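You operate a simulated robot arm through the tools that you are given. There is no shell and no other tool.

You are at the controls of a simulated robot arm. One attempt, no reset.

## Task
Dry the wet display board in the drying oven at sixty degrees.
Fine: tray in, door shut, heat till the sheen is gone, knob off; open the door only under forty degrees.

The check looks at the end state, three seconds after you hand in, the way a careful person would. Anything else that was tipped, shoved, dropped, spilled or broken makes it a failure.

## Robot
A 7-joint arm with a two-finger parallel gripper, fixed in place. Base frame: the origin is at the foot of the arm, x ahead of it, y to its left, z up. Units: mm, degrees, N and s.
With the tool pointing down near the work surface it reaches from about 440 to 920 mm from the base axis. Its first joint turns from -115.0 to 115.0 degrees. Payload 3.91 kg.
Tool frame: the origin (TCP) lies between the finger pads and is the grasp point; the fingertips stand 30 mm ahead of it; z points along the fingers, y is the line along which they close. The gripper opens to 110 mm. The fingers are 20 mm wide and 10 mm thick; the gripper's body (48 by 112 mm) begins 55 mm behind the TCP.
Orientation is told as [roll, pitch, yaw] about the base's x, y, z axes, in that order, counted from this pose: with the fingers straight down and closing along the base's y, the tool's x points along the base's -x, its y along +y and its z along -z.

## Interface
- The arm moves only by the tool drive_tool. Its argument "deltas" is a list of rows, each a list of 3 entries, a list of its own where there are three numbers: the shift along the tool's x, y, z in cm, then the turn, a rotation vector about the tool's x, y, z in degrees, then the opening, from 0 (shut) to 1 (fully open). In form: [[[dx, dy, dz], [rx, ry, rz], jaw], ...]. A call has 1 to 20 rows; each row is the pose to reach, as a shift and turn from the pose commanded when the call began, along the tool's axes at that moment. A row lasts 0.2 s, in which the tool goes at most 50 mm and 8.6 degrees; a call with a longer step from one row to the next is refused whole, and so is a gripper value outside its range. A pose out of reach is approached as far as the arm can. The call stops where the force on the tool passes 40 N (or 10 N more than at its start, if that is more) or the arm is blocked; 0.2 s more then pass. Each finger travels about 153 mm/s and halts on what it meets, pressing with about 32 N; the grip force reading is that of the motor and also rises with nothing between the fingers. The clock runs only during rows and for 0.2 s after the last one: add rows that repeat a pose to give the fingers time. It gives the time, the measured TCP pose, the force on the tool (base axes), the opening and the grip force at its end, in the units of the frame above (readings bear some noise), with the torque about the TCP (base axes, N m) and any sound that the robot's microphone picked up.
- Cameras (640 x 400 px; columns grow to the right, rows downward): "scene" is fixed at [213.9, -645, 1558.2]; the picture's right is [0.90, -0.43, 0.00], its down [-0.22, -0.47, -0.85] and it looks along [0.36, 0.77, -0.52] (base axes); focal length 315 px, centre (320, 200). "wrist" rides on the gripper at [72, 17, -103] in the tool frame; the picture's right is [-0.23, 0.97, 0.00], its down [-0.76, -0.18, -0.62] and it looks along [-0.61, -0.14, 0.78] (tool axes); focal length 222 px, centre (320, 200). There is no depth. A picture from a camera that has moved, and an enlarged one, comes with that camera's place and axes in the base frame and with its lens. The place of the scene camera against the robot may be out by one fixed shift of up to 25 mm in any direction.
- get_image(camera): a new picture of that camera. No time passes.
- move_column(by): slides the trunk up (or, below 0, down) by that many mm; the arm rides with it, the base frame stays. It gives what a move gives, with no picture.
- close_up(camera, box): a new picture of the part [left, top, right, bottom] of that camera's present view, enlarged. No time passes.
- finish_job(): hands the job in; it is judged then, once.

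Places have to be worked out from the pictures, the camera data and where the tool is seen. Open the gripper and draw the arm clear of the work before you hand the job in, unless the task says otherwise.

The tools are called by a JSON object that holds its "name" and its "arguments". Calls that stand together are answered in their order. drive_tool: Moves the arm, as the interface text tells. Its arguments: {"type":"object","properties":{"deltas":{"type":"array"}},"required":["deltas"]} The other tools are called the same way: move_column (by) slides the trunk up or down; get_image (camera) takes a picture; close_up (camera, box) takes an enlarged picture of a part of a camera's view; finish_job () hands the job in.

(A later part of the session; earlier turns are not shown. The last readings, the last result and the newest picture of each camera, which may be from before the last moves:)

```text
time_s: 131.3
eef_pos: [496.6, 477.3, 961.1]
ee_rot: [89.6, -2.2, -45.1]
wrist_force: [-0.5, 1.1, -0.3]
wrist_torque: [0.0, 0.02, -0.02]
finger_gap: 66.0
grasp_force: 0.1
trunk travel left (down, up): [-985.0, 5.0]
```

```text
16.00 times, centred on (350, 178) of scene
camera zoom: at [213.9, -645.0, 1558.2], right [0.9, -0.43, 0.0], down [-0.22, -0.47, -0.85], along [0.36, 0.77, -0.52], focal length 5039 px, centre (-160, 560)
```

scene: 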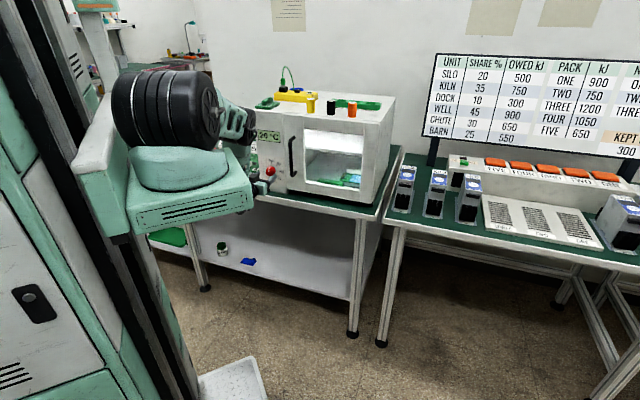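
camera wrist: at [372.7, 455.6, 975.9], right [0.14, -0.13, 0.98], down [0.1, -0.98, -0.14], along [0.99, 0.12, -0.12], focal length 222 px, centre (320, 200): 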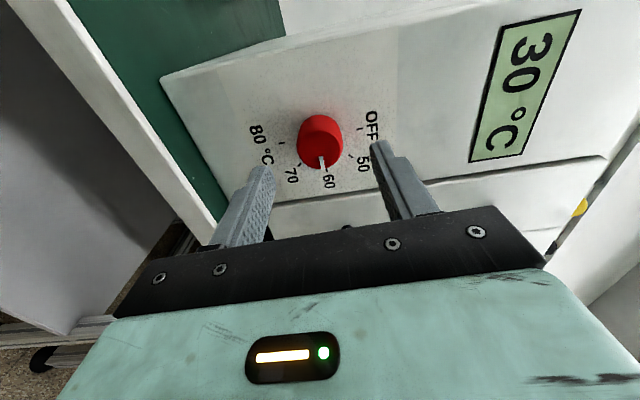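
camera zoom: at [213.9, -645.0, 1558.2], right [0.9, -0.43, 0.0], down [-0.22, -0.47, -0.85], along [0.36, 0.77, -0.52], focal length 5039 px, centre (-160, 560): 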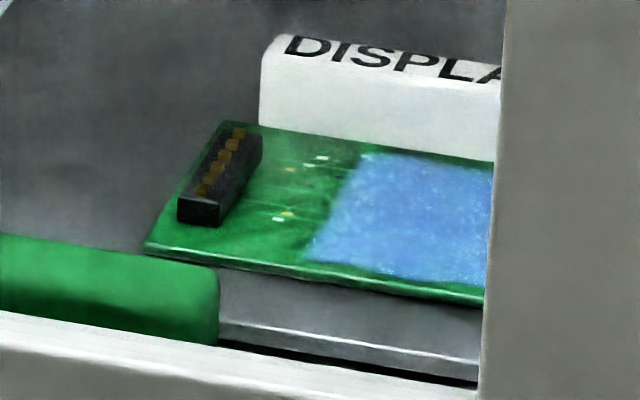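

No change between 102 s and 131 s. I wait some more while comparing.

{"name": "drive_tool", "arguments": {"deltas": [[[0, 0, 0], [0, 0, 0], 0.6], [[0, 0, 0], [0, 0, 0], 0.6], [[0, 0, 0], [0, 0, 0], 0.6], [[0, 0, 0], [0, 0, 0], 0.6], [[0, 0, 0], [0, 0, 0], 0.6], [[0, 0, 0], [0, 0, 0], 0.6], [[0, 0, 0], [0, 0, 0], 0.6], [[0, 0, 0], [0, 0, 0], 0.6], [[0, 0, 0], [0, 0, 0], 0.6], [[0, 0, 0], [0, 0, 0], 0.6], [[0, 0, 0], [0, 0, 0], 0.6], [[0, 0, 0], [0, 0, 0], 0.6], [[0, 0, 0], [0, 0, 0], 0.6], [[0, 0, 0], [0, 0, 0], 0.6], [[0, 0, 0], [0, 0, 0], 0.6], [[0, 0, 0], [0, 0, 0], 0.6], [[0, 0, 0], [0, 0, 0], 0.6], [[0, 0, 0], [0, 0, 0], 0.6], [[0, 0, 0], [0, 0, 0], 0.6], [[0, 0, 0], [0, 0, 0], 0.6]]}}

{"name": "drive_tool", "arguments": {"deltas": [[[0, 0, 0], [0, 0, 0], 0.6], [[0, 0, 0], [0, 0, 0], 0.6], [[0, 0, 0], [0, 0, 0], 0.6], [[0, 0, 0], [0, 0, 0], 0.6], [[0, 0, 0], [0, 0, 0], 0.6], [[0, 0, 0], [0, 0, 0], 0.6], [[0, 0, 0], [0, 0, 0], 0.6], [[0, 0, 0], [0, 0, 0], 0.6], [[0, 0, 0], [0, 0, 0], 0.6], [[0, 0, 0], [0, 0, 0], 0.6], [[0, 0, 0], [0, 0, 0], 0.6], [[0, 0, 0], [0, 0, 0], 0.6], [[0, 0, 0], [0, 0, 0], 0.6], [[0, 0, 0], [0, 0, 0], 0.6], [[0, 0, 0], [0, 0, 0], 0.6], [[0, 0, 0], [0, 0, 0], 0.6], [[0, 0, 0], [0, 0, 0], 0.6], [[0, 0, 0], [0, 0, 0], 0.6], [[0, 0, 0], [0, 0, 0], 0.6], [[0, 0, 0], [0, 0, 0], 0.6]]}}

{"name": "drive_tool", "arguments": {"deltas": [[[0, 0, 0], [0, 0, 0], 0.6], [[0, 0, 0], [0, 0, 0], 0.6], [[0, 0, 0], [0, 0, 0], 0.6], [[0, 0, 0], [0, 0, 0], 0.6], [[0, 0, 0], [0, 0, 0], 0.6], [[0, 0, 0], [0, 0, 0], 0.6], [[0, 0, 0], [0, 0, 0], 0.6], [[0, 0, 0], [0, 0, 0], 0.6], [[0, 0, 0], [0, 0, 0], 0.6], [[0, 0, 0], [0, 0, 0], 0.6], [[0, 0, 0], [0, 0, 0], 0.6], [[0, 0, 0], [0, 0, 0], 0.6], [[0, 0, 0], [0, 0, 0], 0.6], [[0, 0, 0], [0, 0, 0], 0.6], [[0, 0, 0], [0, 0, 0], 0.6], [[0, 0, 0], [0, 0, 0], 0.6], [[0, 0, 0], [0, 0, 0], 0.6], [[0, 0, 0], [0, 0, 0], 0.6], [[0, 0, 0], [0, 0, 0], 0.6], [[0, 0, 0], [0, 0, 0], 0.6]]}}

{"name": "close_up", "arguments": {"camera": "scene", "box": [335, 165, 365, 190]}}

{"name": "close_up", "arguments": {"camera": "scene", "box": [250, 90, 400, 210]}}

```text
time_s: 135.5
eef_pos: [497.0, 476.6, 960.0]
ee_rot: [89.6, -2.1, -45.1]
wrist_force: [0.8, 0.6, -0.8]
wrist_torque: [-0.02, 0.01, 0.01]
finger_gap: 65.9
grasp_force: 0.0
trunk travel left (down, up): [-985.0, 5.0]
```

```text
time_s: 139.7
eef_pos: [495.5, 475.7, 961.1]
ee_rot: [89.6, -2.2, -45.1]
wrist_force: [0.5, -0.8, 0.7]
wrist_torque: [-0.01, 0.0, 0.01]
finger_gap: 65.9
grasp_force: 0.0
trunk travel left (down, up): [-985.0, 5.0]
```

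```text
time_s: 143.9
eef_pos: [496.1, 476.1, 961.0]
ee_rot: [89.6, -2.3, -45.1]
wrist_force: [-0.8, 0.1, 0.4]
wrist_torque: [0.02, -0.01, 0.02]
finger_gap: 65.9
grasp_force: 0.2
trunk travel left (down, up): [-985.0, 5.0]
```

```text
16.00 times, centred on (350, 178) of scene
camera zoom: at [213.9, -645.0, 1558.2], right [0.9, -0.43, 0.0], down [-0.22, -0.47, -0.85], along [0.36, 0.77, -0.52], focal length 5039 px, centre (-160, 560)
```

zoom: 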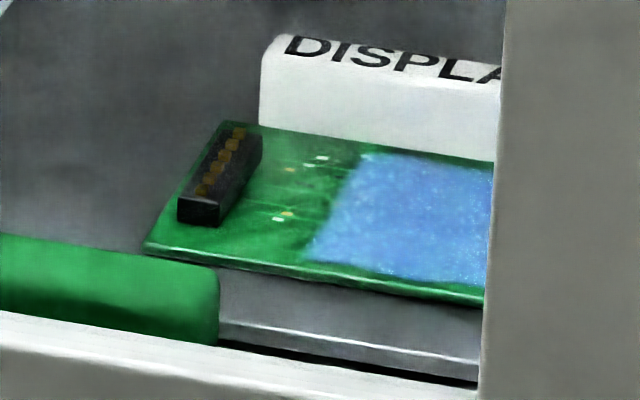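

```text
3.33 times, centred on (325, 150) of scene
camera zoom: at [213.9, -645.0, 1558.2], right [0.9, -0.43, 0.0], down [-0.22, -0.47, -0.85], along [0.36, 0.77, -0.52], focal length 1050 px, centre (303, 367)
```

zoom: 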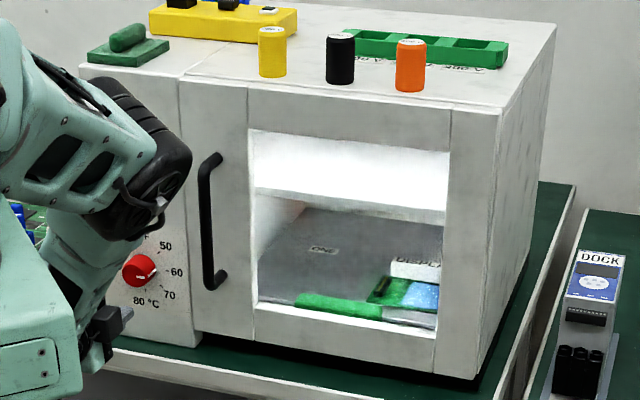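

Unchanged for a minute: the white wet drops have long gone and the blue rectangle appears to be the display itself. I'll now turn the knob off; while it cools I'll inspect the board closer with the wrist camera. First I move back in onto the knob.

{"name": "drive_tool", "arguments": {"deltas": [[[-0.1, -0.05, 1], [0, 0, 0], 0.6], [[-0.1, -0.05, 2], [0, 0, 0], 0.6], [[-0.1, -0.05, 3], [0, 0, 0], 0.6], [[-0.1, -0.05, 3.8], [0, 0, 0], 0.6], [[-0.1, -0.05, 4.0], [0, 0, 0], 0.6]]}}

{"name": "close_up", "arguments": {"camera": "wrist", "box": [220, 60, 440, 240]}}

```text
time_s: 145.1
eef_pos: [529.6, 508.5, 969.2]
ee_rot: [90.1, -2.1, -45.0]
wrist_force: [0.1, -1.0, 0.1]
wrist_torque: [-0.01, -0.01, 0.0]
finger_gap: 65.9
grasp_force: 0.0
trunk travel left (down, up): [-985.0, 5.0]
```

```text
2.22 times, centred on (330, 150) of wrist
camera zoom: at [404.9, 486.8, 982.4], right [0.13, -0.14, 0.98], down [0.1, -0.98, -0.15], along [0.99, 0.12, -0.12], focal length 494 px, centre (298, 311)
```

zoom: 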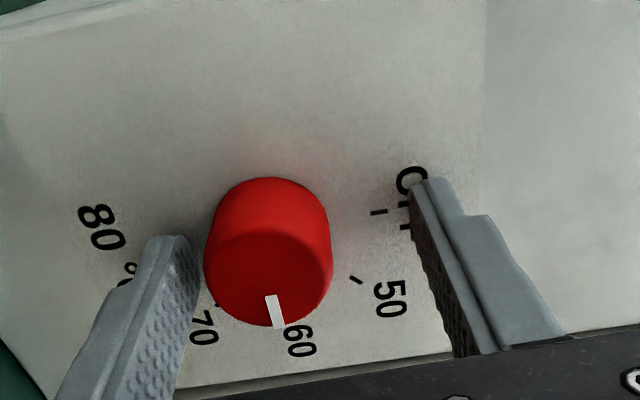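

The measured pose (z≈969, q≈734) is off from what I commanded (z≈960, q≈728). I hold a moment and re-read before gripping.

{"name": "drive_tool", "arguments": {"deltas": [[[0, 0, 0], [0, 0, 0], 0.6], [[0, 0, 0], [0, 0, 0], 0.6], [[0, 0, 0], [0, 0, 0], 0.6]]}}

{"name": "close_up", "arguments": {"camera": "wrist", "box": [220, 60, 440, 240]}}

{"name": "close_up", "arguments": {"camera": "scene", "box": [230, 120, 310, 210]}}

```text
time_s: 145.9
eef_pos: [527.3, 507.8, 967.8]
ee_rot: [90.2, -2.1, -45.0]
wrist_force: [0.0, -0.3, 0.3]
wrist_torque: [0.04, 0.04, 0.01]
finger_gap: 66.1
grasp_force: 0.1
trunk travel left (down, up): [-985.0, 5.0]
```

```text
2.22 times, centred on (330, 150) of wrist
camera zoom: at [403.0, 487.2, 982.1], right [0.13, -0.14, 0.98], down [0.1, -0.98, -0.15], along [0.99, 0.12, -0.12], focal length 494 px, centre (298, 311)
```

zoom: 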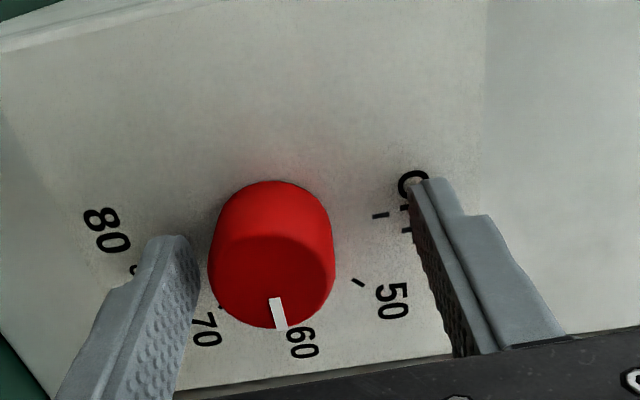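

```text
4.44 times, centred on (270, 165) of scene
camera zoom: at [213.9, -645.0, 1558.2], right [0.9, -0.43, 0.0], down [-0.22, -0.47, -0.85], along [0.36, 0.77, -0.52], focal length 1400 px, centre (542, 356)
```

zoom: 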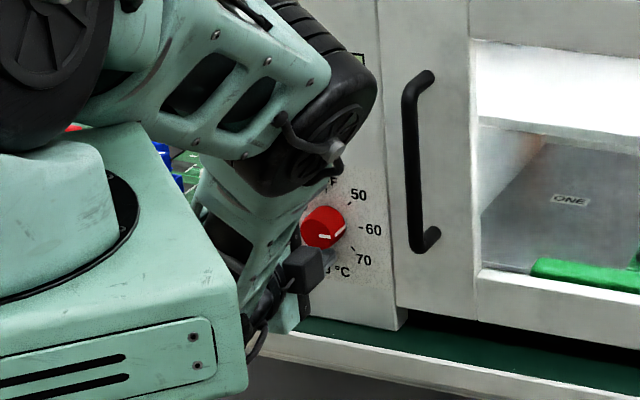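

Still ~7 mm high with no tool force; I hold a bit longer to see if it converges.

{"name": "drive_tool", "arguments": {"deltas": [[[0, 0, 0], [0, 0, 0], 0.6], [[0, 0, 0], [0, 0, 0], 0.6], [[0, 0, 0], [0, 0, 0], 0.6], [[0, 0, 0], [0, 0, 0], 0.6], [[0, 0, 0], [0, 0, 0], 0.6], [[0, 0, 0], [0, 0, 0], 0.6]]}}

{"name": "close_up", "arguments": {"camera": "scene", "box": [60, 40, 320, 240]}}

```text
time_s: 147.3
eef_pos: [527.6, 507.6, 967.0]
ee_rot: [90.1, -2.2, -45.0]
wrist_force: [1.0, 0.1, -0.3]
wrist_torque: [0.01, 0.0, 0.01]
finger_gap: 65.9
grasp_force: 0.0
trunk travel left (down, up): [-985.0, 5.0]
```

```text
2.00 times, centred on (190, 140) of scene
camera zoom: at [213.9, -645.0, 1558.2], right [0.9, -0.43, 0.0], down [-0.22, -0.47, -0.85], along [0.36, 0.77, -0.52], focal length 630 px, centre (580, 320)
```

zoom: 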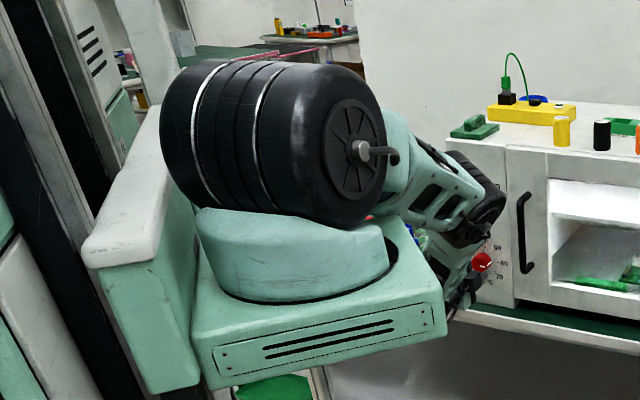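

The upper arm seems to be resting near its turret at this low reach, so the shoulder is too high. I back off 4 cm, raise the tool 6 cm, and lower the trunk 6 cm to relieve it.

{"name": "drive_tool", "arguments": {"deltas": [[[0, 0, -1.5], [0, 0, 0], 0.6], [[0, 0, -3], [0, 0, 0], 0.6], [[0, 0, -4], [0, 0, 0], 0.6], [[0, 2, -4], [0, 0, 0], 0.6], [[0, 4, -4], [0, 0, 0], 0.6], [[0, 6, -4], [0, 0, 0], 0.6]]}}

{"name": "move_column", "arguments": {"by": -60}}

{"name": "get_image", "arguments": {"camera": "wrist"}}

{"name": "close_up", "arguments": {"camera": "scene", "box": [60, 40, 320, 240]}}

```text
time_s: 148.7
eef_pos: [497.0, 476.9, 1020.6]
ee_rot: [89.5, -2.3, -45.0]
wrist_force: [-0.3, 0.6, 0.3]
wrist_torque: [0.01, 0.01, 0.01]
finger_gap: 65.7
grasp_force: 0.0
trunk travel left (down, up): [-985.0, 5.0]
```

```text
time_s: 149.7
eef_pos: [497.3, 477.2, 961.0]
ee_rot: [89.7, -2.3, -45.2]
wrist_force: [-0.1, -0.2, 0.8]
wrist_torque: [-0.01, 0.0, -0.01]
finger_gap: 66.3
grasp_force: 0.0
trunk travel left (down, up): [-925.0, 65.0]
```

```text
taken
camera wrist: at [373.0, 456.8, 976.0], right [0.14, -0.13, 0.98], down [0.1, -0.98, -0.14], along [0.99, 0.12, -0.12], focal length 222 px, centre (320, 200)
```

wrist: 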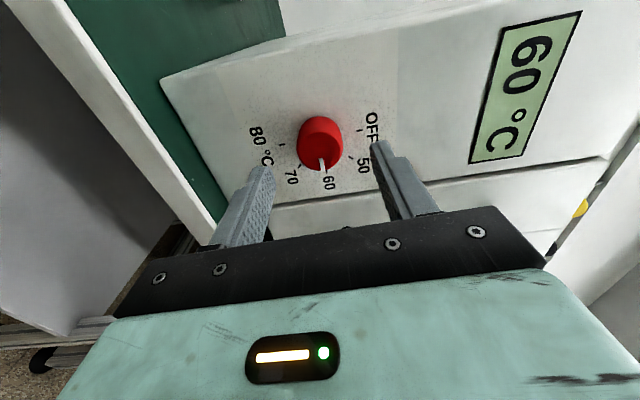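

```text
2.00 times, centred on (190, 140) of scene
camera zoom: at [213.9, -645.0, 1558.2], right [0.9, -0.43, 0.0], down [-0.22, -0.47, -0.85], along [0.36, 0.77, -0.52], focal length 630 px, centre (580, 320)
```

zoom: 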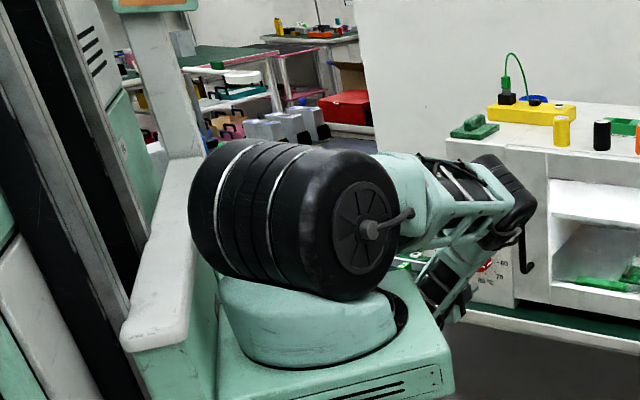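

Upper arm is now well above the turret and the pose is exact (z≈961). I move in onto the knob again.

{"name": "drive_tool", "arguments": {"deltas": [[[-0.08, -0.05, 1], [0, 0, 0], 0.6], [[-0.08, -0.05, 2], [0, 0, 0], 0.6], [[-0.08, -0.05, 3], [0, 0, 0], 0.6], [[-0.08, -0.05, 3.7], [0, 0, 0], 0.6], [[-0.08, -0.05, 3.9], [0, 0, 0], 0.6], [[-0.08, -0.05, 3.9], [0, 0, 0], 0.6]]}}

{"name": "close_up", "arguments": {"camera": "wrist", "box": [220, 60, 440, 240]}}

```text
time_s: 151.1
eef_pos: [524.1, 505.2, 960.6]
ee_rot: [89.7, -2.2, -45.1]
wrist_force: [0.3, -0.3, -0.2]
wrist_torque: [0.0, -0.03, 0.0]
finger_gap: 65.9
grasp_force: 0.0
trunk travel left (down, up): [-925.0, 65.0]
```

```text
2.22 times, centred on (330, 150) of wrist
camera zoom: at [401.0, 484.2, 975.2], right [0.14, -0.13, 0.98], down [0.1, -0.98, -0.14], along [0.99, 0.12, -0.12], focal length 494 px, centre (298, 311)
```

zoom: 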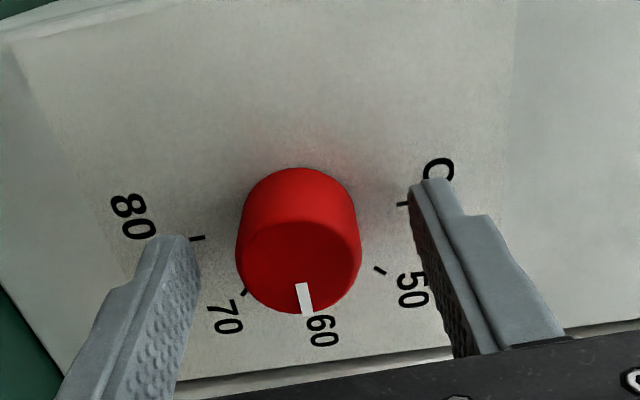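

Now exactly in place; knob is centred between the fingers. I close on it.

{"name": "drive_tool", "arguments": {"deltas": [[[0, 0, 0], [0, 0, 0], 0.45], [[0, 0, 0], [0, 0, 0], 0.33], [[0, 0, 0], [0, 0, 0], 0.2], [[0, 0, 0], [0, 0, 0], 0.1], [[0, 0, 0], [0, 0, 0], 0.1]]}}

{"name": "close_up", "arguments": {"camera": "wrist", "box": [220, 60, 440, 240]}}

```text
time_s: 152.3
eef_pos: [524.7, 504.4, 960.4]
ee_rot: [89.6, -2.2, -45.1]
wrist_force: [0.2, 0.3, -1.4]
wrist_torque: [0.61, -0.57, 0.02]
finger_gap: 35.7
grasp_force: 45.1
trunk travel left (down, up): [-925.0, 65.0]
```

```text
2.22 times, centred on (330, 150) of wrist
camera zoom: at [400.9, 484.1, 975.2], right [0.14, -0.13, 0.98], down [0.1, -0.98, -0.14], along [0.99, 0.12, -0.12], focal length 494 px, centre (298, 311)
```

zoom: 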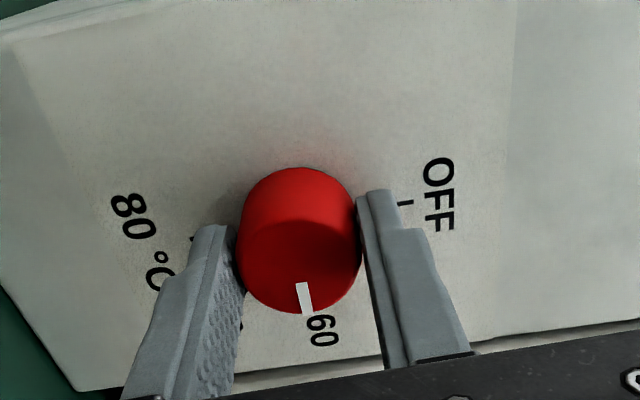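

Clean grip. I turn the knob back anticlockwise, first 45°.

{"name": "drive_tool", "arguments": {"deltas": [[[0, 0, 0], [0, 0, -6], 0.1], [[0, 0, 0], [0, 0, -12], 0.1], [[0, 0, 0], [0, 0, -18], 0.1], [[0, 0, 0], [0, 0, -24], 0.1], [[0, 0, 0], [0, 0, -30], 0.1], [[0, 0, 0], [0, 0, -36], 0.1], [[0, 0, 0], [0, 0, -42], 0.1], [[0, 0, 0], [0, 0, -45], 0.1]]}}

{"name": "close_up", "arguments": {"camera": "wrist", "box": [220, 60, 440, 240]}}

{"name": "close_up", "arguments": {"camera": "scene", "box": [60, 40, 320, 240]}}

```text
time_s: 154.1
eef_pos: [525.2, 504.7, 959.9]
ee_rot: [89.5, -47.3, -44.5]
wrist_force: [2.4, 5.6, -4.6]
wrist_torque: [0.58, -0.59, 0.32]
finger_gap: 35.7
grasp_force: 45.6
trunk travel left (down, up): [-925.0, 65.0]
```

```text
2.22 times, centred on (330, 150) of wrist
camera zoom: at [409.0, 475.4, 918.8], right [-0.39, 0.4, 0.83], down [0.02, -0.9, 0.44], along [0.92, 0.19, 0.34], focal length 494 px, centre (298, 311)
```

zoom: 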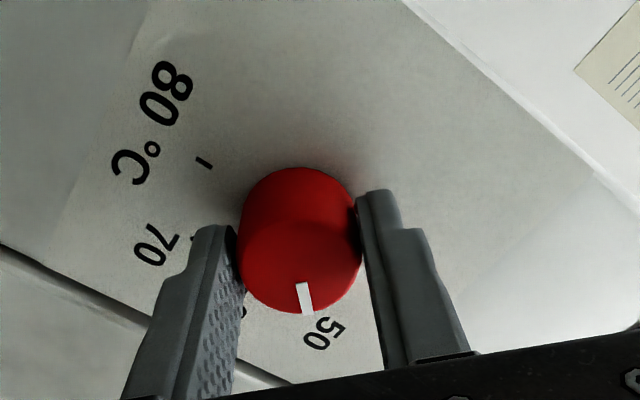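

```text
2.00 times, centred on (190, 140) of scene
camera zoom: at [213.9, -645.0, 1558.2], right [0.9, -0.43, 0.0], down [-0.22, -0.47, -0.85], along [0.36, 0.77, -0.52], focal length 630 px, centre (580, 320)
```

zoom: 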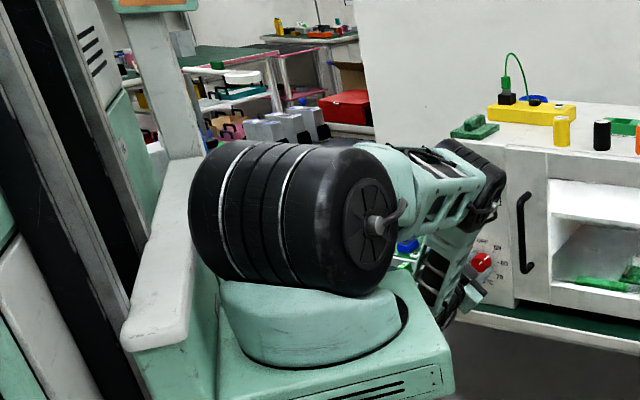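

Pointer passes 50 with low forces. I turn the remaining 45° to OFF.

{"name": "drive_tool", "arguments": {"deltas": [[[0, 0, 0], [0, 0, -6], 0.1], [[0, 0, 0], [0, 0, -12], 0.1], [[0, 0, 0], [0, 0, -18], 0.1], [[0, 0, 0], [0, 0, -24], 0.1], [[0, 0, 0], [0, 0, -30], 0.1], [[0, 0, 0], [0, 0, -36], 0.1], [[0, 0, 0], [0, 0, -42], 0.1], [[0, 0, 0], [0, 0, -45.5], 0.1], [[0, 0, 0], [0, 0, -45.5], 0.1]]}}

{"name": "close_up", "arguments": {"camera": "wrist", "box": [220, 60, 440, 240]}}

{"name": "close_up", "arguments": {"camera": "scene", "box": [250, 110, 310, 180]}}

```text
time_s: 156.1
eef_pos: [525.3, 503.6, 958.5]
ee_rot: [-79.0, -87.2, 123.9]
wrist_force: [1.7, -1.8, -8.0]
wrist_torque: [0.46, 0.5, 0.36]
finger_gap: 35.3
grasp_force: 45.4
trunk travel left (down, up): [-925.0, 65.0]
```

```text
2.22 times, centred on (330, 150) of wrist
camera zoom: at [443.0, 440.7, 887.5], right [-0.69, 0.7, 0.18], down [-0.34, -0.53, 0.78], along [0.64, 0.48, 0.61], focal length 494 px, centre (298, 311)
```

zoom: 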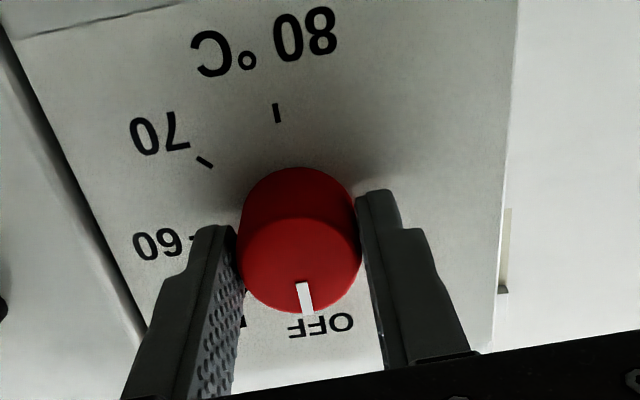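

```text
5.71 times, centred on (280, 145) of scene
camera zoom: at [213.9, -645.0, 1558.2], right [0.9, -0.43, 0.0], down [-0.22, -0.47, -0.85], along [0.36, 0.77, -0.52], focal length 1800 px, centre (549, 514)
```

zoom: 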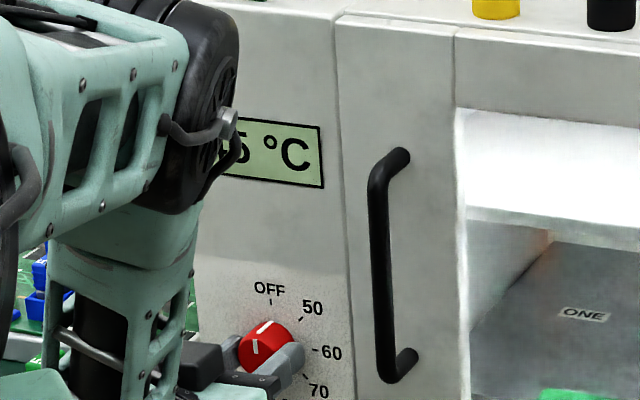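

Knob is back at OFF. I release it and draw back 6 cm.

{"name": "drive_tool", "arguments": {"deltas": [[[0, 0, 0], [0, 0, 0], 0.4], [[0, 0, 0], [0, 0, 0], 0.6], [[0, 0, -1], [0, 0, 0], 0.6], [[0, 0, -3], [0, 0, 0], 0.6], [[0, 0, -5], [0, 0, 0], 0.6], [[0, 0, -6], [0, 0, 0], 0.6]]}}

{"name": "get_image", "arguments": {"camera": "wrist"}}

{"name": "get_image", "arguments": {"camera": "scene"}}

{"name": "close_up", "arguments": {"camera": "scene", "box": [250, 110, 310, 180]}}

```text
time_s: 157.5
eef_pos: [483.6, 462.3, 962.1]
ee_rot: [-81.8, -87.2, 126.7]
wrist_force: [-0.4, 0.6, -0.1]
wrist_torque: [0.01, 0.0, 0.03]
finger_gap: 66.1
grasp_force: 0.0
trunk travel left (down, up): [-925.0, 65.0]
```

```text
taken
camera wrist: at [401.6, 398.4, 888.8], right [-0.69, 0.7, 0.18], down [-0.34, -0.54, 0.77], along [0.64, 0.48, 0.61], focal length 222 px, centre (320, 200)
```

wrist: 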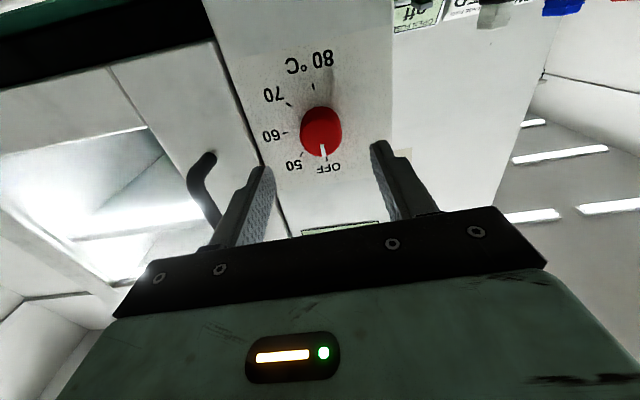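

```text
taken
```

scene: 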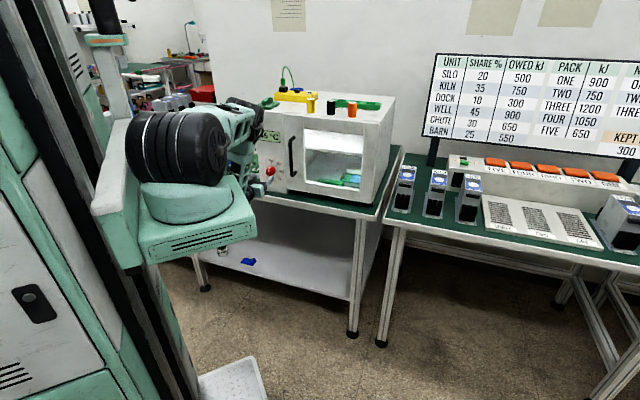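

```text
5.71 times, centred on (280, 145) of scene
camera zoom: at [213.9, -645.0, 1558.2], right [0.9, -0.43, 0.0], down [-0.22, -0.47, -0.85], along [0.36, 0.77, -0.52], focal length 1800 px, centre (549, 514)
```

zoom: 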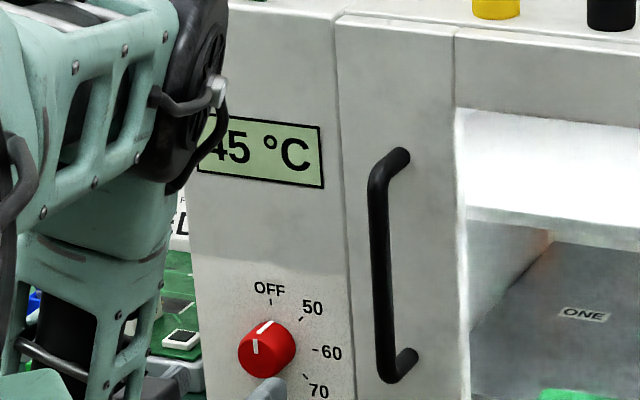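

The knob is at OFF and the oven already reads 45 °C, falling. I move the (horizontal) tool right and up to stand in front of the door handle (p≈148, z≈1010), straightening the small roll.

{"name": "drive_tool", "arguments": {"deltas": [[[-1.2, -3, 0], [0, 0, 1], 0.6], [[-2.4, -6.5, 0], [0, 0, 2], 0.6], [[-3.6, -10, 0], [0, 0, 2.7], 0.6], [[-4.8, -13.3, 0], [0, 0, 2.7], 0.6], [[-4.8, -13.3, 0], [0, 0, 2.7], 0.6]]}}

{"name": "get_image", "arguments": {"camera": "wrist"}}

{"name": "get_image", "arguments": {"camera": "scene"}}

```text
time_s: 158.7
eef_pos: [574.1, 368.3, 1016.6]
ee_rot: [1.2, -89.6, 43.7]
wrist_force: [0.1, -0.7, 0.4]
wrist_torque: [-0.02, -0.01, 0.01]
finger_gap: 66.1
grasp_force: 0.1
trunk travel left (down, up): [-925.0, 65.0]
```

```text
taken
camera wrist: at [489.7, 308.0, 944.7], right [-0.69, 0.69, 0.23], down [-0.31, -0.56, 0.77], along [0.66, 0.46, 0.6], focal length 222 px, centre (320, 200)
```

wrist: 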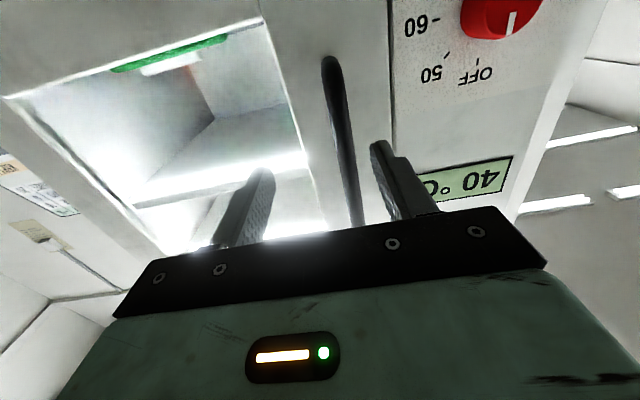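

```text
taken
```

scene: 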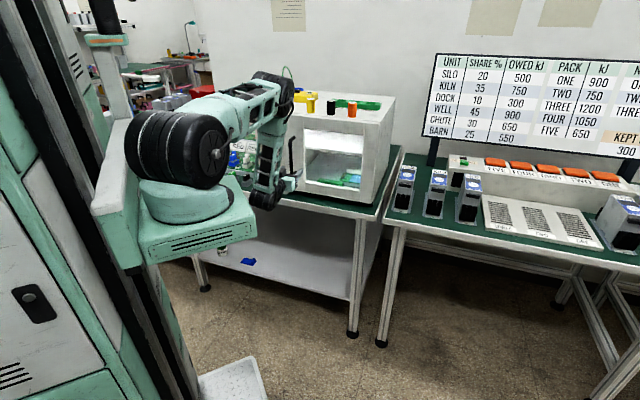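

The display shows 40 °C now, so I must still wait. The handle bar is at p≈128, so I align with it (z≈1030) and wait for the temperature to fall clearly below 40.

{"name": "drive_tool", "arguments": {"deltas": [[[-0.6, 0.9, 0], [0, 0, 0], 0.5], [[-1.3, 1.7, 0], [0, 0, 0], 0.5], [[-1.3, 1.7, 0], [0, 0, 0], 0.5], [[-1.3, 1.7, 0], [0, 0, 0], 0.5], [[-1.3, 1.7, 0], [0, 0, 0], 0.5], [[-1.3, 1.7, 0], [0, 0, 0], 0.5], [[-1.3, 1.7, 0], [0, 0, 0], 0.5], [[-1.3, 1.7, 0], [0, 0, 0], 0.5], [[-1.3, 1.7, 0], [0, 0, 0], 0.5], [[-1.3, 1.7, 0], [0, 0, 0], 0.5], [[-1.3, 1.7, 0], [0, 0, 0], 0.5], [[-1.3, 1.7, 0], [0, 0, 0], 0.5], [[-1.3, 1.7, 0], [0, 0, 0], 0.5], [[-1.3, 1.7, 0], [0, 0, 0], 0.5], [[-1.3, 1.7, 0], [0, 0, 0], 0.5]]}}

{"name": "get_image", "arguments": {"camera": "wrist"}}

{"name": "close_up", "arguments": {"camera": "scene", "box": [230, 90, 380, 210]}}

{"name": "close_up", "arguments": {"camera": "scene", "box": [335, 165, 365, 190]}}

```text
time_s: 161.9
eef_pos: [562.6, 381.7, 1029.5]
ee_rot: [-1.8, -89.6, 46.7]
wrist_force: [0.2, -0.5, -0.2]
wrist_torque: [0.01, -0.04, 0.01]
finger_gap: 54.9
grasp_force: 0.2
trunk travel left (down, up): [-925.0, 65.0]
```

```text
taken
camera wrist: at [478.5, 320.8, 956.8], right [-0.69, 0.69, 0.23], down [-0.31, -0.56, 0.77], along [0.66, 0.46, 0.6], focal length 222 px, centre (320, 200)
```

wrist: 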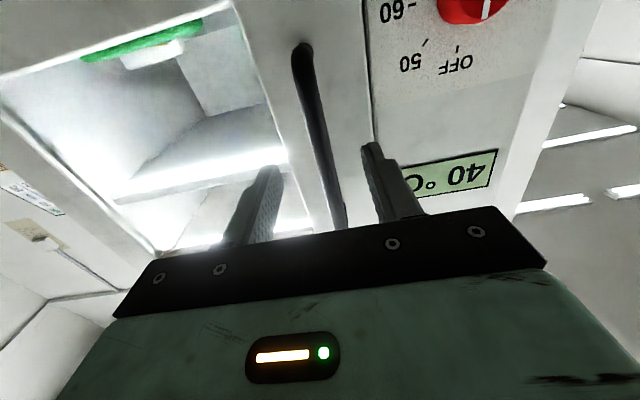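

```text
3.33 times, centred on (305, 150) of scene
camera zoom: at [213.9, -645.0, 1558.2], right [0.9, -0.43, 0.0], down [-0.22, -0.47, -0.85], along [0.36, 0.77, -0.52], focal length 1050 px, centre (370, 367)
```

zoom: 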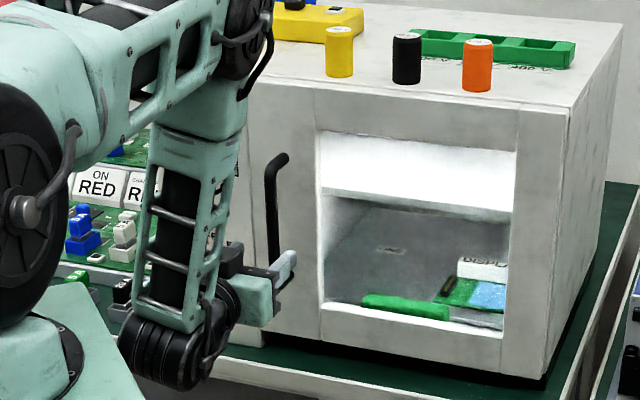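

```text
16.00 times, centred on (350, 178) of scene
camera zoom: at [213.9, -645.0, 1558.2], right [0.9, -0.43, 0.0], down [-0.22, -0.47, -0.85], along [0.36, 0.77, -0.52], focal length 5039 px, centre (-160, 560)
```

zoom: 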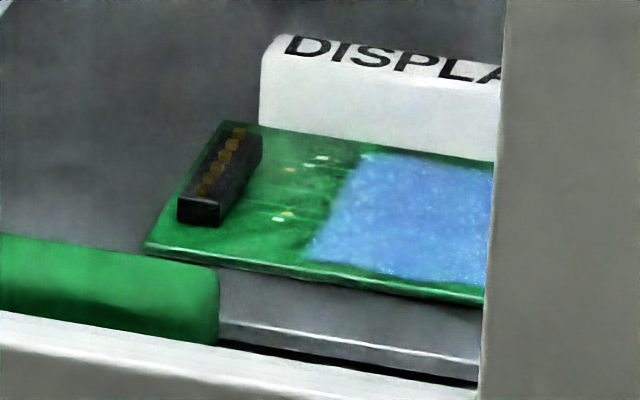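

The bar is now centred between the fingers; display still 40. I wait on.

{"name": "drive_tool", "arguments": {"deltas": [[[0, 0, 0], [0, 0, 0], 0.5], [[0, 0, 0], [0, 0, 0], 0.5], [[0, 0, 0], [0, 0, 0], 0.5], [[0, 0, 0], [0, 0, 0], 0.5], [[0, 0, 0], [0, 0, 0], 0.5], [[0, 0, 0], [0, 0, 0], 0.5], [[0, 0, 0], [0, 0, 0], 0.5], [[0, 0, 0], [0, 0, 0], 0.5], [[0, 0, 0], [0, 0, 0], 0.5], [[0, 0, 0], [0, 0, 0], 0.5], [[0, 0, 0], [0, 0, 0], 0.5], [[0, 0, 0], [0, 0, 0], 0.5], [[0, 0, 0], [0, 0, 0], 0.5], [[0, 0, 0], [0, 0, 0], 0.5], [[0, 0, 0], [0, 0, 0], 0.5], [[0, 0, 0], [0, 0, 0], 0.5], [[0, 0, 0], [0, 0, 0], 0.5], [[0, 0, 0], [0, 0, 0], 0.5], [[0, 0, 0], [0, 0, 0], 0.5], [[0, 0, 0], [0, 0, 0], 0.5]]}}

{"name": "drive_tool", "arguments": {"deltas": [[[0, 0, 0], [0, 0, 0], 0.5], [[0, 0, 0], [0, 0, 0], 0.5], [[0, 0, 0], [0, 0, 0], 0.5], [[0, 0, 0], [0, 0, 0], 0.5], [[0, 0, 0], [0, 0, 0], 0.5], [[0, 0, 0], [0, 0, 0], 0.5], [[0, 0, 0], [0, 0, 0], 0.5], [[0, 0, 0], [0, 0, 0], 0.5], [[0, 0, 0], [0, 0, 0], 0.5], [[0, 0, 0], [0, 0, 0], 0.5], [[0, 0, 0], [0, 0, 0], 0.5], [[0, 0, 0], [0, 0, 0], 0.5], [[0, 0, 0], [0, 0, 0], 0.5], [[0, 0, 0], [0, 0, 0], 0.5], [[0, 0, 0], [0, 0, 0], 0.5], [[0, 0, 0], [0, 0, 0], 0.5], [[0, 0, 0], [0, 0, 0], 0.5], [[0, 0, 0], [0, 0, 0], 0.5], [[0, 0, 0], [0, 0, 0], 0.5], [[0, 0, 0], [0, 0, 0], 0.5]]}}

{"name": "close_up", "arguments": {"camera": "wrist", "box": [220, 0, 520, 240]}}

```text
time_s: 166.1
eef_pos: [564.3, 381.6, 1027.9]
ee_rot: [-2.0, -89.5, 46.9]
wrist_force: [0.6, -0.3, 0.6]
wrist_torque: [0.01, -0.02, -0.01]
finger_gap: 55.1
grasp_force: 0.0
trunk travel left (down, up): [-925.0, 65.0]
```

```text
time_s: 170.3
eef_pos: [564.1, 381.1, 1028.6]
ee_rot: [-1.9, -89.6, 46.9]
wrist_force: [-0.4, 0.5, 1.3]
wrist_torque: [0.03, -0.02, 0.01]
finger_gap: 55.2
grasp_force: 0.0
trunk travel left (down, up): [-925.0, 65.0]
```

```text
1.67 times, centred on (370, 120) of wrist
camera zoom: at [478.5, 320.7, 956.8], right [-0.69, 0.69, 0.23], down [-0.31, -0.56, 0.77], along [0.66, 0.46, 0.6], focal length 370 px, centre (237, 333)
```

zoom: 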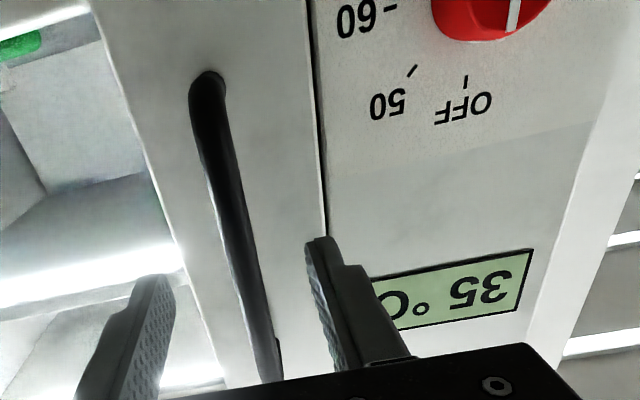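

35 °C now. I wait one more hold for extra margin and then open.

{"name": "drive_tool", "arguments": {"deltas": [[[0, 0, 0], [0, 0, 0], 0.5], [[0, 0, 0], [0, 0, 0], 0.5], [[0, 0, 0], [0, 0, 0], 0.5], [[0, 0, 0], [0, 0, 0], 0.5], [[0, 0, 0], [0, 0, 0], 0.5], [[0, 0, 0], [0, 0, 0], 0.5], [[0, 0, 0], [0, 0, 0], 0.5], [[0, 0, 0], [0, 0, 0], 0.5], [[0, 0, 0], [0, 0, 0], 0.5], [[0, 0, 0], [0, 0, 0], 0.5], [[0, 0, 0], [0, 0, 0], 0.5], [[0, 0, 0], [0, 0, 0], 0.5], [[0, 0, 0], [0, 0, 0], 0.5], [[0, 0, 0], [0, 0, 0], 0.5], [[0, 0, 0], [0, 0, 0], 0.5], [[0, 0, 0], [0, 0, 0], 0.5], [[0, 0, 0], [0, 0, 0], 0.5], [[0, 0, 0], [0, 0, 0], 0.5], [[0, 0, 0], [0, 0, 0], 0.5], [[0, 0, 0], [0, 0, 0], 0.5]]}}

{"name": "drive_tool", "arguments": {"deltas": [[[0, 0, 0], [0, 0, 0], 0.5], [[0, 0, 0], [0, 0, 0], 0.5], [[0, 0, 0], [0, 0, 0], 0.5], [[0, 0, 0], [0, 0, 0], 0.5], [[0, 0, 0], [0, 0, 0], 0.5], [[0, 0, 0], [0, 0, 0], 0.5], [[0, 0, 0], [0, 0, 0], 0.5], [[0, 0, 0], [0, 0, 0], 0.5], [[0, 0, 0], [0, 0, 0], 0.5], [[0, 0, 0], [0, 0, 0], 0.5], [[0, 0, 0], [0, 0, 0], 0.5], [[0, 0, 0], [0, 0, 0], 0.5], [[0, 0, 0], [0, 0, 0], 0.5], [[0, 0, 0], [0, 0, 0], 0.5], [[0, 0, 0], [0, 0, 0], 0.5], [[0, 0, 0], [0, 0, 0], 0.5], [[0, 0, 0], [0, 0, 0], 0.5], [[0, 0, 0], [0, 0, 0], 0.5], [[0, 0, 0], [0, 0, 0], 0.5], [[0, 0, 0], [0, 0, 0], 0.5]]}}

{"name": "close_up", "arguments": {"camera": "wrist", "box": [220, 0, 520, 240]}}

{"name": "close_up", "arguments": {"camera": "scene", "box": [335, 165, 365, 190]}}

```text
time_s: 174.5
eef_pos: [563.2, 381.0, 1027.7]
ee_rot: [-2.1, -89.6, 46.9]
wrist_force: [0.3, -0.6, -0.2]
wrist_torque: [-0.03, -0.03, -0.01]
finger_gap: 55.1
grasp_force: 0.1
trunk travel left (down, up): [-925.0, 65.0]
```

```text
time_s: 178.7
eef_pos: [563.0, 381.5, 1028.5]
ee_rot: [-1.9, -89.6, 46.8]
wrist_force: [1.0, -0.4, 0.0]
wrist_torque: [-0.01, 0.0, 0.04]
finger_gap: 55.2
grasp_force: 0.0
trunk travel left (down, up): [-925.0, 65.0]
```

```text
1.67 times, centred on (370, 120) of wrist
camera zoom: at [478.5, 320.7, 956.8], right [-0.69, 0.69, 0.23], down [-0.31, -0.56, 0.77], along [0.66, 0.46, 0.6], focal length 370 px, centre (237, 333)
```

zoom: 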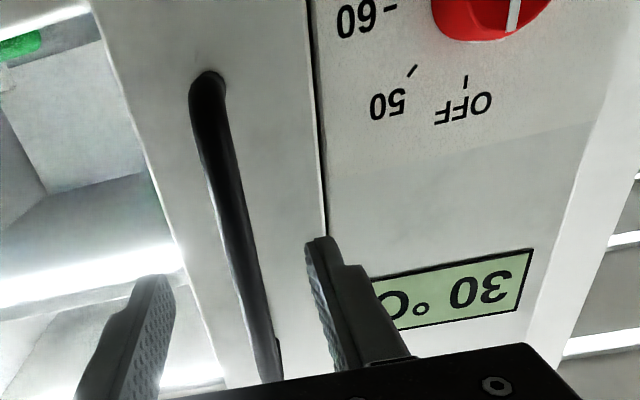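

```text
16.00 times, centred on (350, 178) of scene
camera zoom: at [213.9, -645.0, 1558.2], right [0.9, -0.43, 0.0], down [-0.22, -0.47, -0.85], along [0.36, 0.77, -0.52], focal length 5039 px, centre (-160, 560)
```

zoom: 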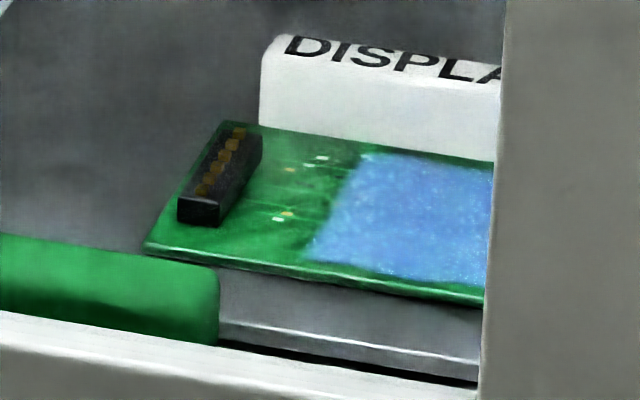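

30 °C: safe to open. I move in 4 cm so the fingers straddle the handle bar.

{"name": "drive_tool", "arguments": {"deltas": [[[0, 0, 1], [0, 0, 0], 0.5], [[0, 0, 2], [0, 0, 0], 0.5], [[0, 0, 3], [0, 0, 0], 0.5], [[0, 0, 4], [0, 0, 0], 0.5], [[0, 0, 4], [0, 0, 0], 0.5]]}}

{"name": "close_up", "arguments": {"camera": "wrist", "box": [200, 0, 480, 240]}}

{"name": "close_up", "arguments": {"camera": "scene", "box": [250, 110, 340, 200]}}

```text
time_s: 179.9
eef_pos: [594.2, 411.4, 1028.9]
ee_rot: [-2.6, -89.6, 47.5]
wrist_force: [-0.5, -0.5, 0.2]
wrist_torque: [-0.03, 0.01, -0.01]
finger_gap: 54.9
grasp_force: 0.1
trunk travel left (down, up): [-925.0, 65.0]
```

```text
1.67 times, centred on (340, 120) of wrist
camera zoom: at [507.9, 349.6, 956.7], right [-0.69, 0.69, 0.23], down [-0.31, -0.56, 0.77], along [0.66, 0.46, 0.6], focal length 370 px, centre (287, 333)
```

zoom: 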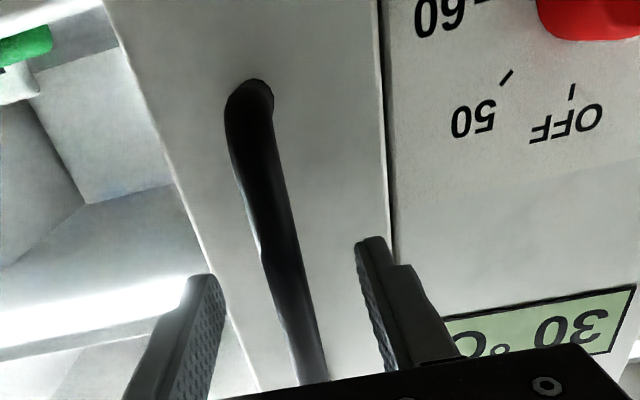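

```text
4.44 times, centred on (295, 155) of scene
camera zoom: at [213.9, -645.0, 1558.2], right [0.9, -0.43, 0.0], down [-0.22, -0.47, -0.85], along [0.36, 0.77, -0.52], focal length 1400 px, centre (431, 400)
```

zoom: 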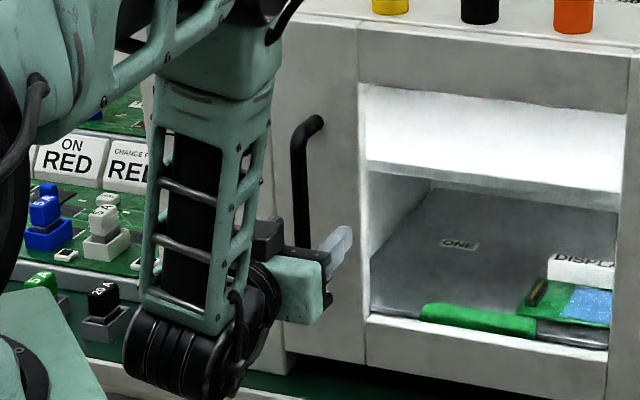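

The bar is between the fingers. I close on it.

{"name": "drive_tool", "arguments": {"deltas": [[[0, 0, 0], [0, 0, 0], 0.3], [[0, 0, 0], [0, 0, 0], 0.15], [[0, 0, 0], [0, 0, 0], 0.05], [[0, 0, 0], [0, 0, 0], 0.02], [[0, 0, 0], [0, 0, 0], 0.02]]}}

{"name": "close_up", "arguments": {"camera": "wrist", "box": [200, 0, 480, 240]}}

```text
time_s: 181.1
eef_pos: [591.1, 411.3, 1028.6]
ee_rot: [0.1, -89.6, 44.9]
wrist_force: [-8.8, 7.6, -0.9]
wrist_torque: [0.1, -0.04, 0.17]
finger_gap: 14.1
grasp_force: 45.1
trunk travel left (down, up): [-925.0, 65.0]
```

```text
1.67 times, centred on (340, 120) of wrist
camera zoom: at [506.6, 350.4, 956.7], right [-0.69, 0.69, 0.23], down [-0.31, -0.56, 0.77], along [0.66, 0.46, 0.6], focal length 370 px, centre (287, 333)
```

zoom: 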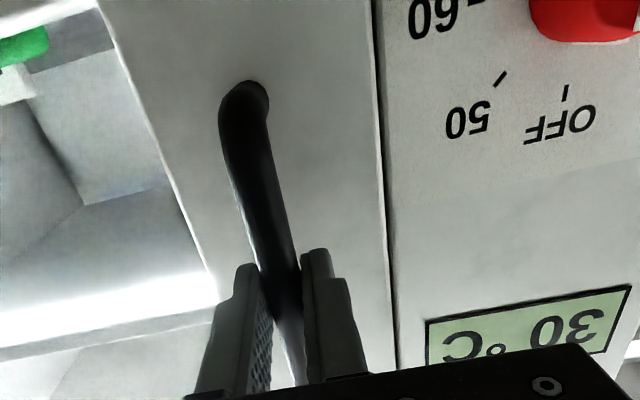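

The bar is gripped (14 mm). I start pulling the door open along its arc about the hinge, turning the tool with it, first 6°.

{"name": "drive_tool", "arguments": {"deltas": [[[0, -0.147, -0.82], [-1.5, 0, 0], 0.02], [[0, -0.315, -1.636], [-3, 0, 0], 0.02], [[0, -0.51, -2.45], [-4.5, 0, 0], 0.02], [[0, -0.716, -3.254], [-6, 0, 0], 0.02]]}}

{"name": "close_up", "arguments": {"camera": "wrist", "box": [160, 0, 480, 240]}}

{"name": "close_up", "arguments": {"camera": "scene", "box": [240, 80, 400, 220]}}

```text
time_s: 182.1
eef_pos: [572.0, 380.6, 1027.3]
ee_rot: [0.9, -89.6, 50.1]
wrist_force: [-7.8, 4.1, -3.1]
wrist_torque: [0.86, -0.69, -0.01]
finger_gap: 13.6
grasp_force: 44.8
trunk travel left (down, up): [-925.0, 65.0]
```

```text
1.67 times, centred on (320, 120) of wrist
camera zoom: at [495.3, 312.4, 956.7], right [-0.75, 0.62, 0.23], down [-0.25, -0.59, 0.77], along [0.61, 0.52, 0.6], focal length 370 px, centre (320, 333)
```

zoom: 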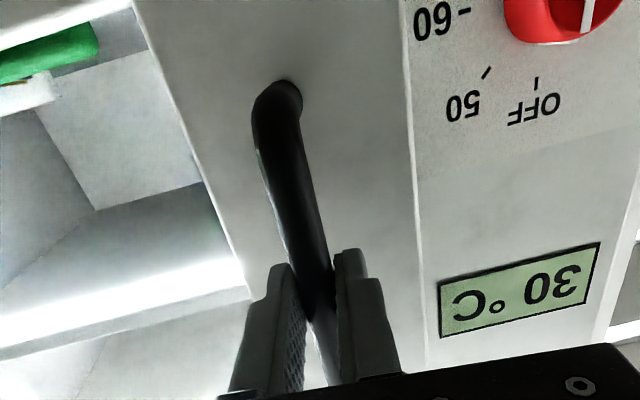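

```text
2.86 times, centred on (320, 150) of scene
camera zoom: at [213.9, -645.0, 1558.2], right [0.9, -0.43, 0.0], down [-0.22, -0.47, -0.85], along [0.36, 0.77, -0.52], focal length 900 px, centre (320, 343)
```

zoom: 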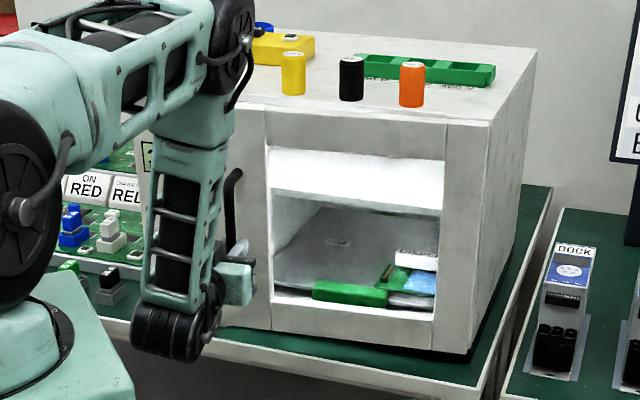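

The door is coming open smoothly with small forces (≈6°). I continue the same arc for another 18°.

{"name": "drive_tool", "arguments": {"deltas": [[[0, -0.315, -1.636], [-3, 0, 0], 0.02], [[0, -0.716, -3.254], [-6, 0, 0], 0.02], [[0, -1.2, -4.848], [-9, 0, 0], 0.02], [[0, -1.767, -6.414], [-12, 0, 0], 0.02], [[0, -2.416, -7.95], [-15, 0, 0], 0.02], [[0, -3.144, -9.449], [-18, 0, 0], 0.02]]}}

{"name": "get_image", "arguments": {"camera": "wrist"}}

{"name": "get_image", "arguments": {"camera": "scene"}}

```text
time_s: 183.5
eef_pos: [539.1, 287.7, 1028.4]
ee_rot: [8.5, -89.7, 60.3]
wrist_force: [8.7, -2.1, -4.3]
wrist_torque: [0.06, -0.04, -0.32]
finger_gap: 13.5
grasp_force: 44.4
trunk travel left (down, up): [-925.0, 65.0]
```

```text
taken
camera wrist: at [487.1, 197.7, 956.7], right [-0.91, 0.35, 0.23], down [-0.06, -0.64, 0.77], along [0.42, 0.68, 0.6], focal length 222 px, centre (320, 200)
```

wrist: 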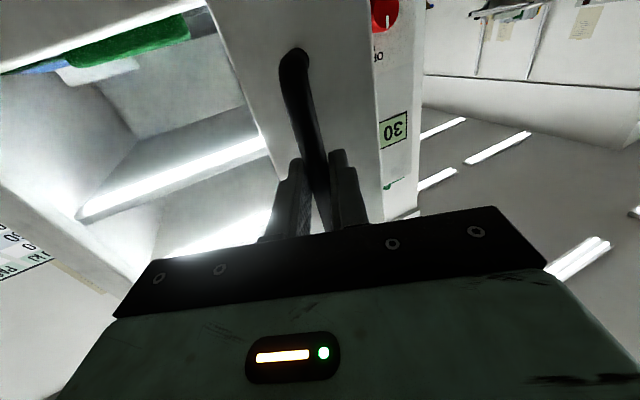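

```text
taken
```

scene: 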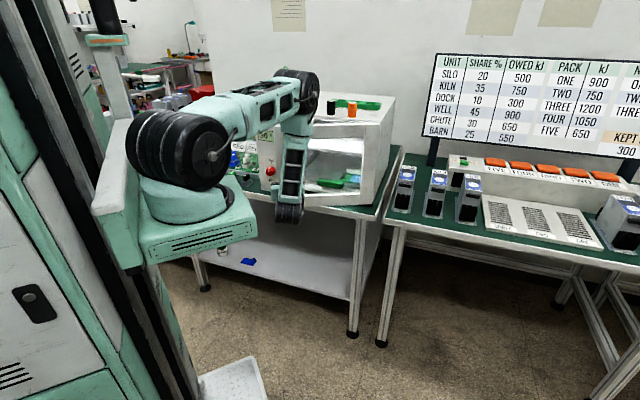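

About 24° open, smooth. I continue another 21°.

{"name": "drive_tool", "arguments": {"deltas": [[[0, -0.315, -1.636], [-3, 0, 0], 0.02], [[0, -0.716, -3.254], [-6, 0, 0], 0.02], [[0, -1.2, -4.848], [-9, 0, 0], 0.02], [[0, -1.767, -6.414], [-12, 0, 0], 0.02], [[0, -2.416, -7.95], [-15, 0, 0], 0.02], [[0, -3.144, -9.449], [-18, 0, 0], 0.02], [[0, -3.95, -10.908], [-21, 0, 0], 0.02]]}}

{"name": "get_image", "arguments": {"camera": "wrist"}}

{"name": "get_image", "arguments": {"camera": "scene"}}

```text
time_s: 185.1
eef_pos: [537.9, 173.3, 1029.2]
ee_rot: [28.0, -89.4, 61.7]
wrist_force: [25.0, 2.1, -23.1]
wrist_torque: [-0.31, -0.17, -0.43]
finger_gap: 13.4
grasp_force: 44.9
trunk travel left (down, up): [-925.0, 65.0]
```

```text
taken
camera wrist: at [521.5, 70.5, 957.0], right [-0.97, 0.01, 0.23], down [0.18, -0.62, 0.77], along [0.15, 0.79, 0.6], focal length 222 px, centre (320, 200)
```

wrist: 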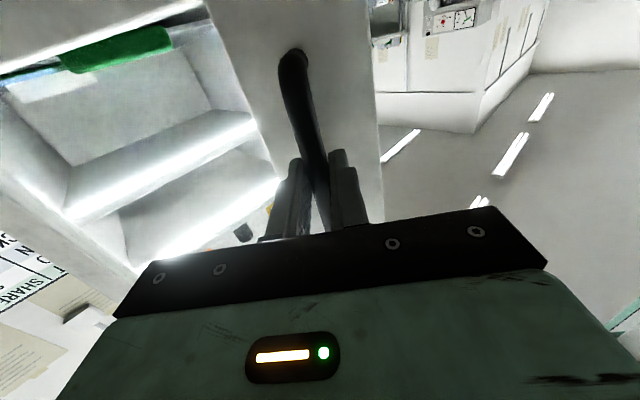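

```text
taken
```

scene: 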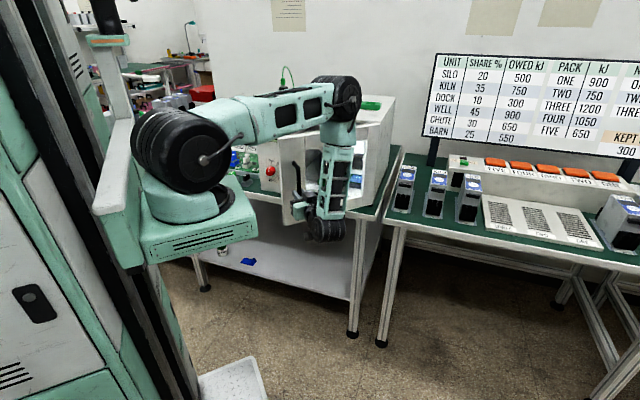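

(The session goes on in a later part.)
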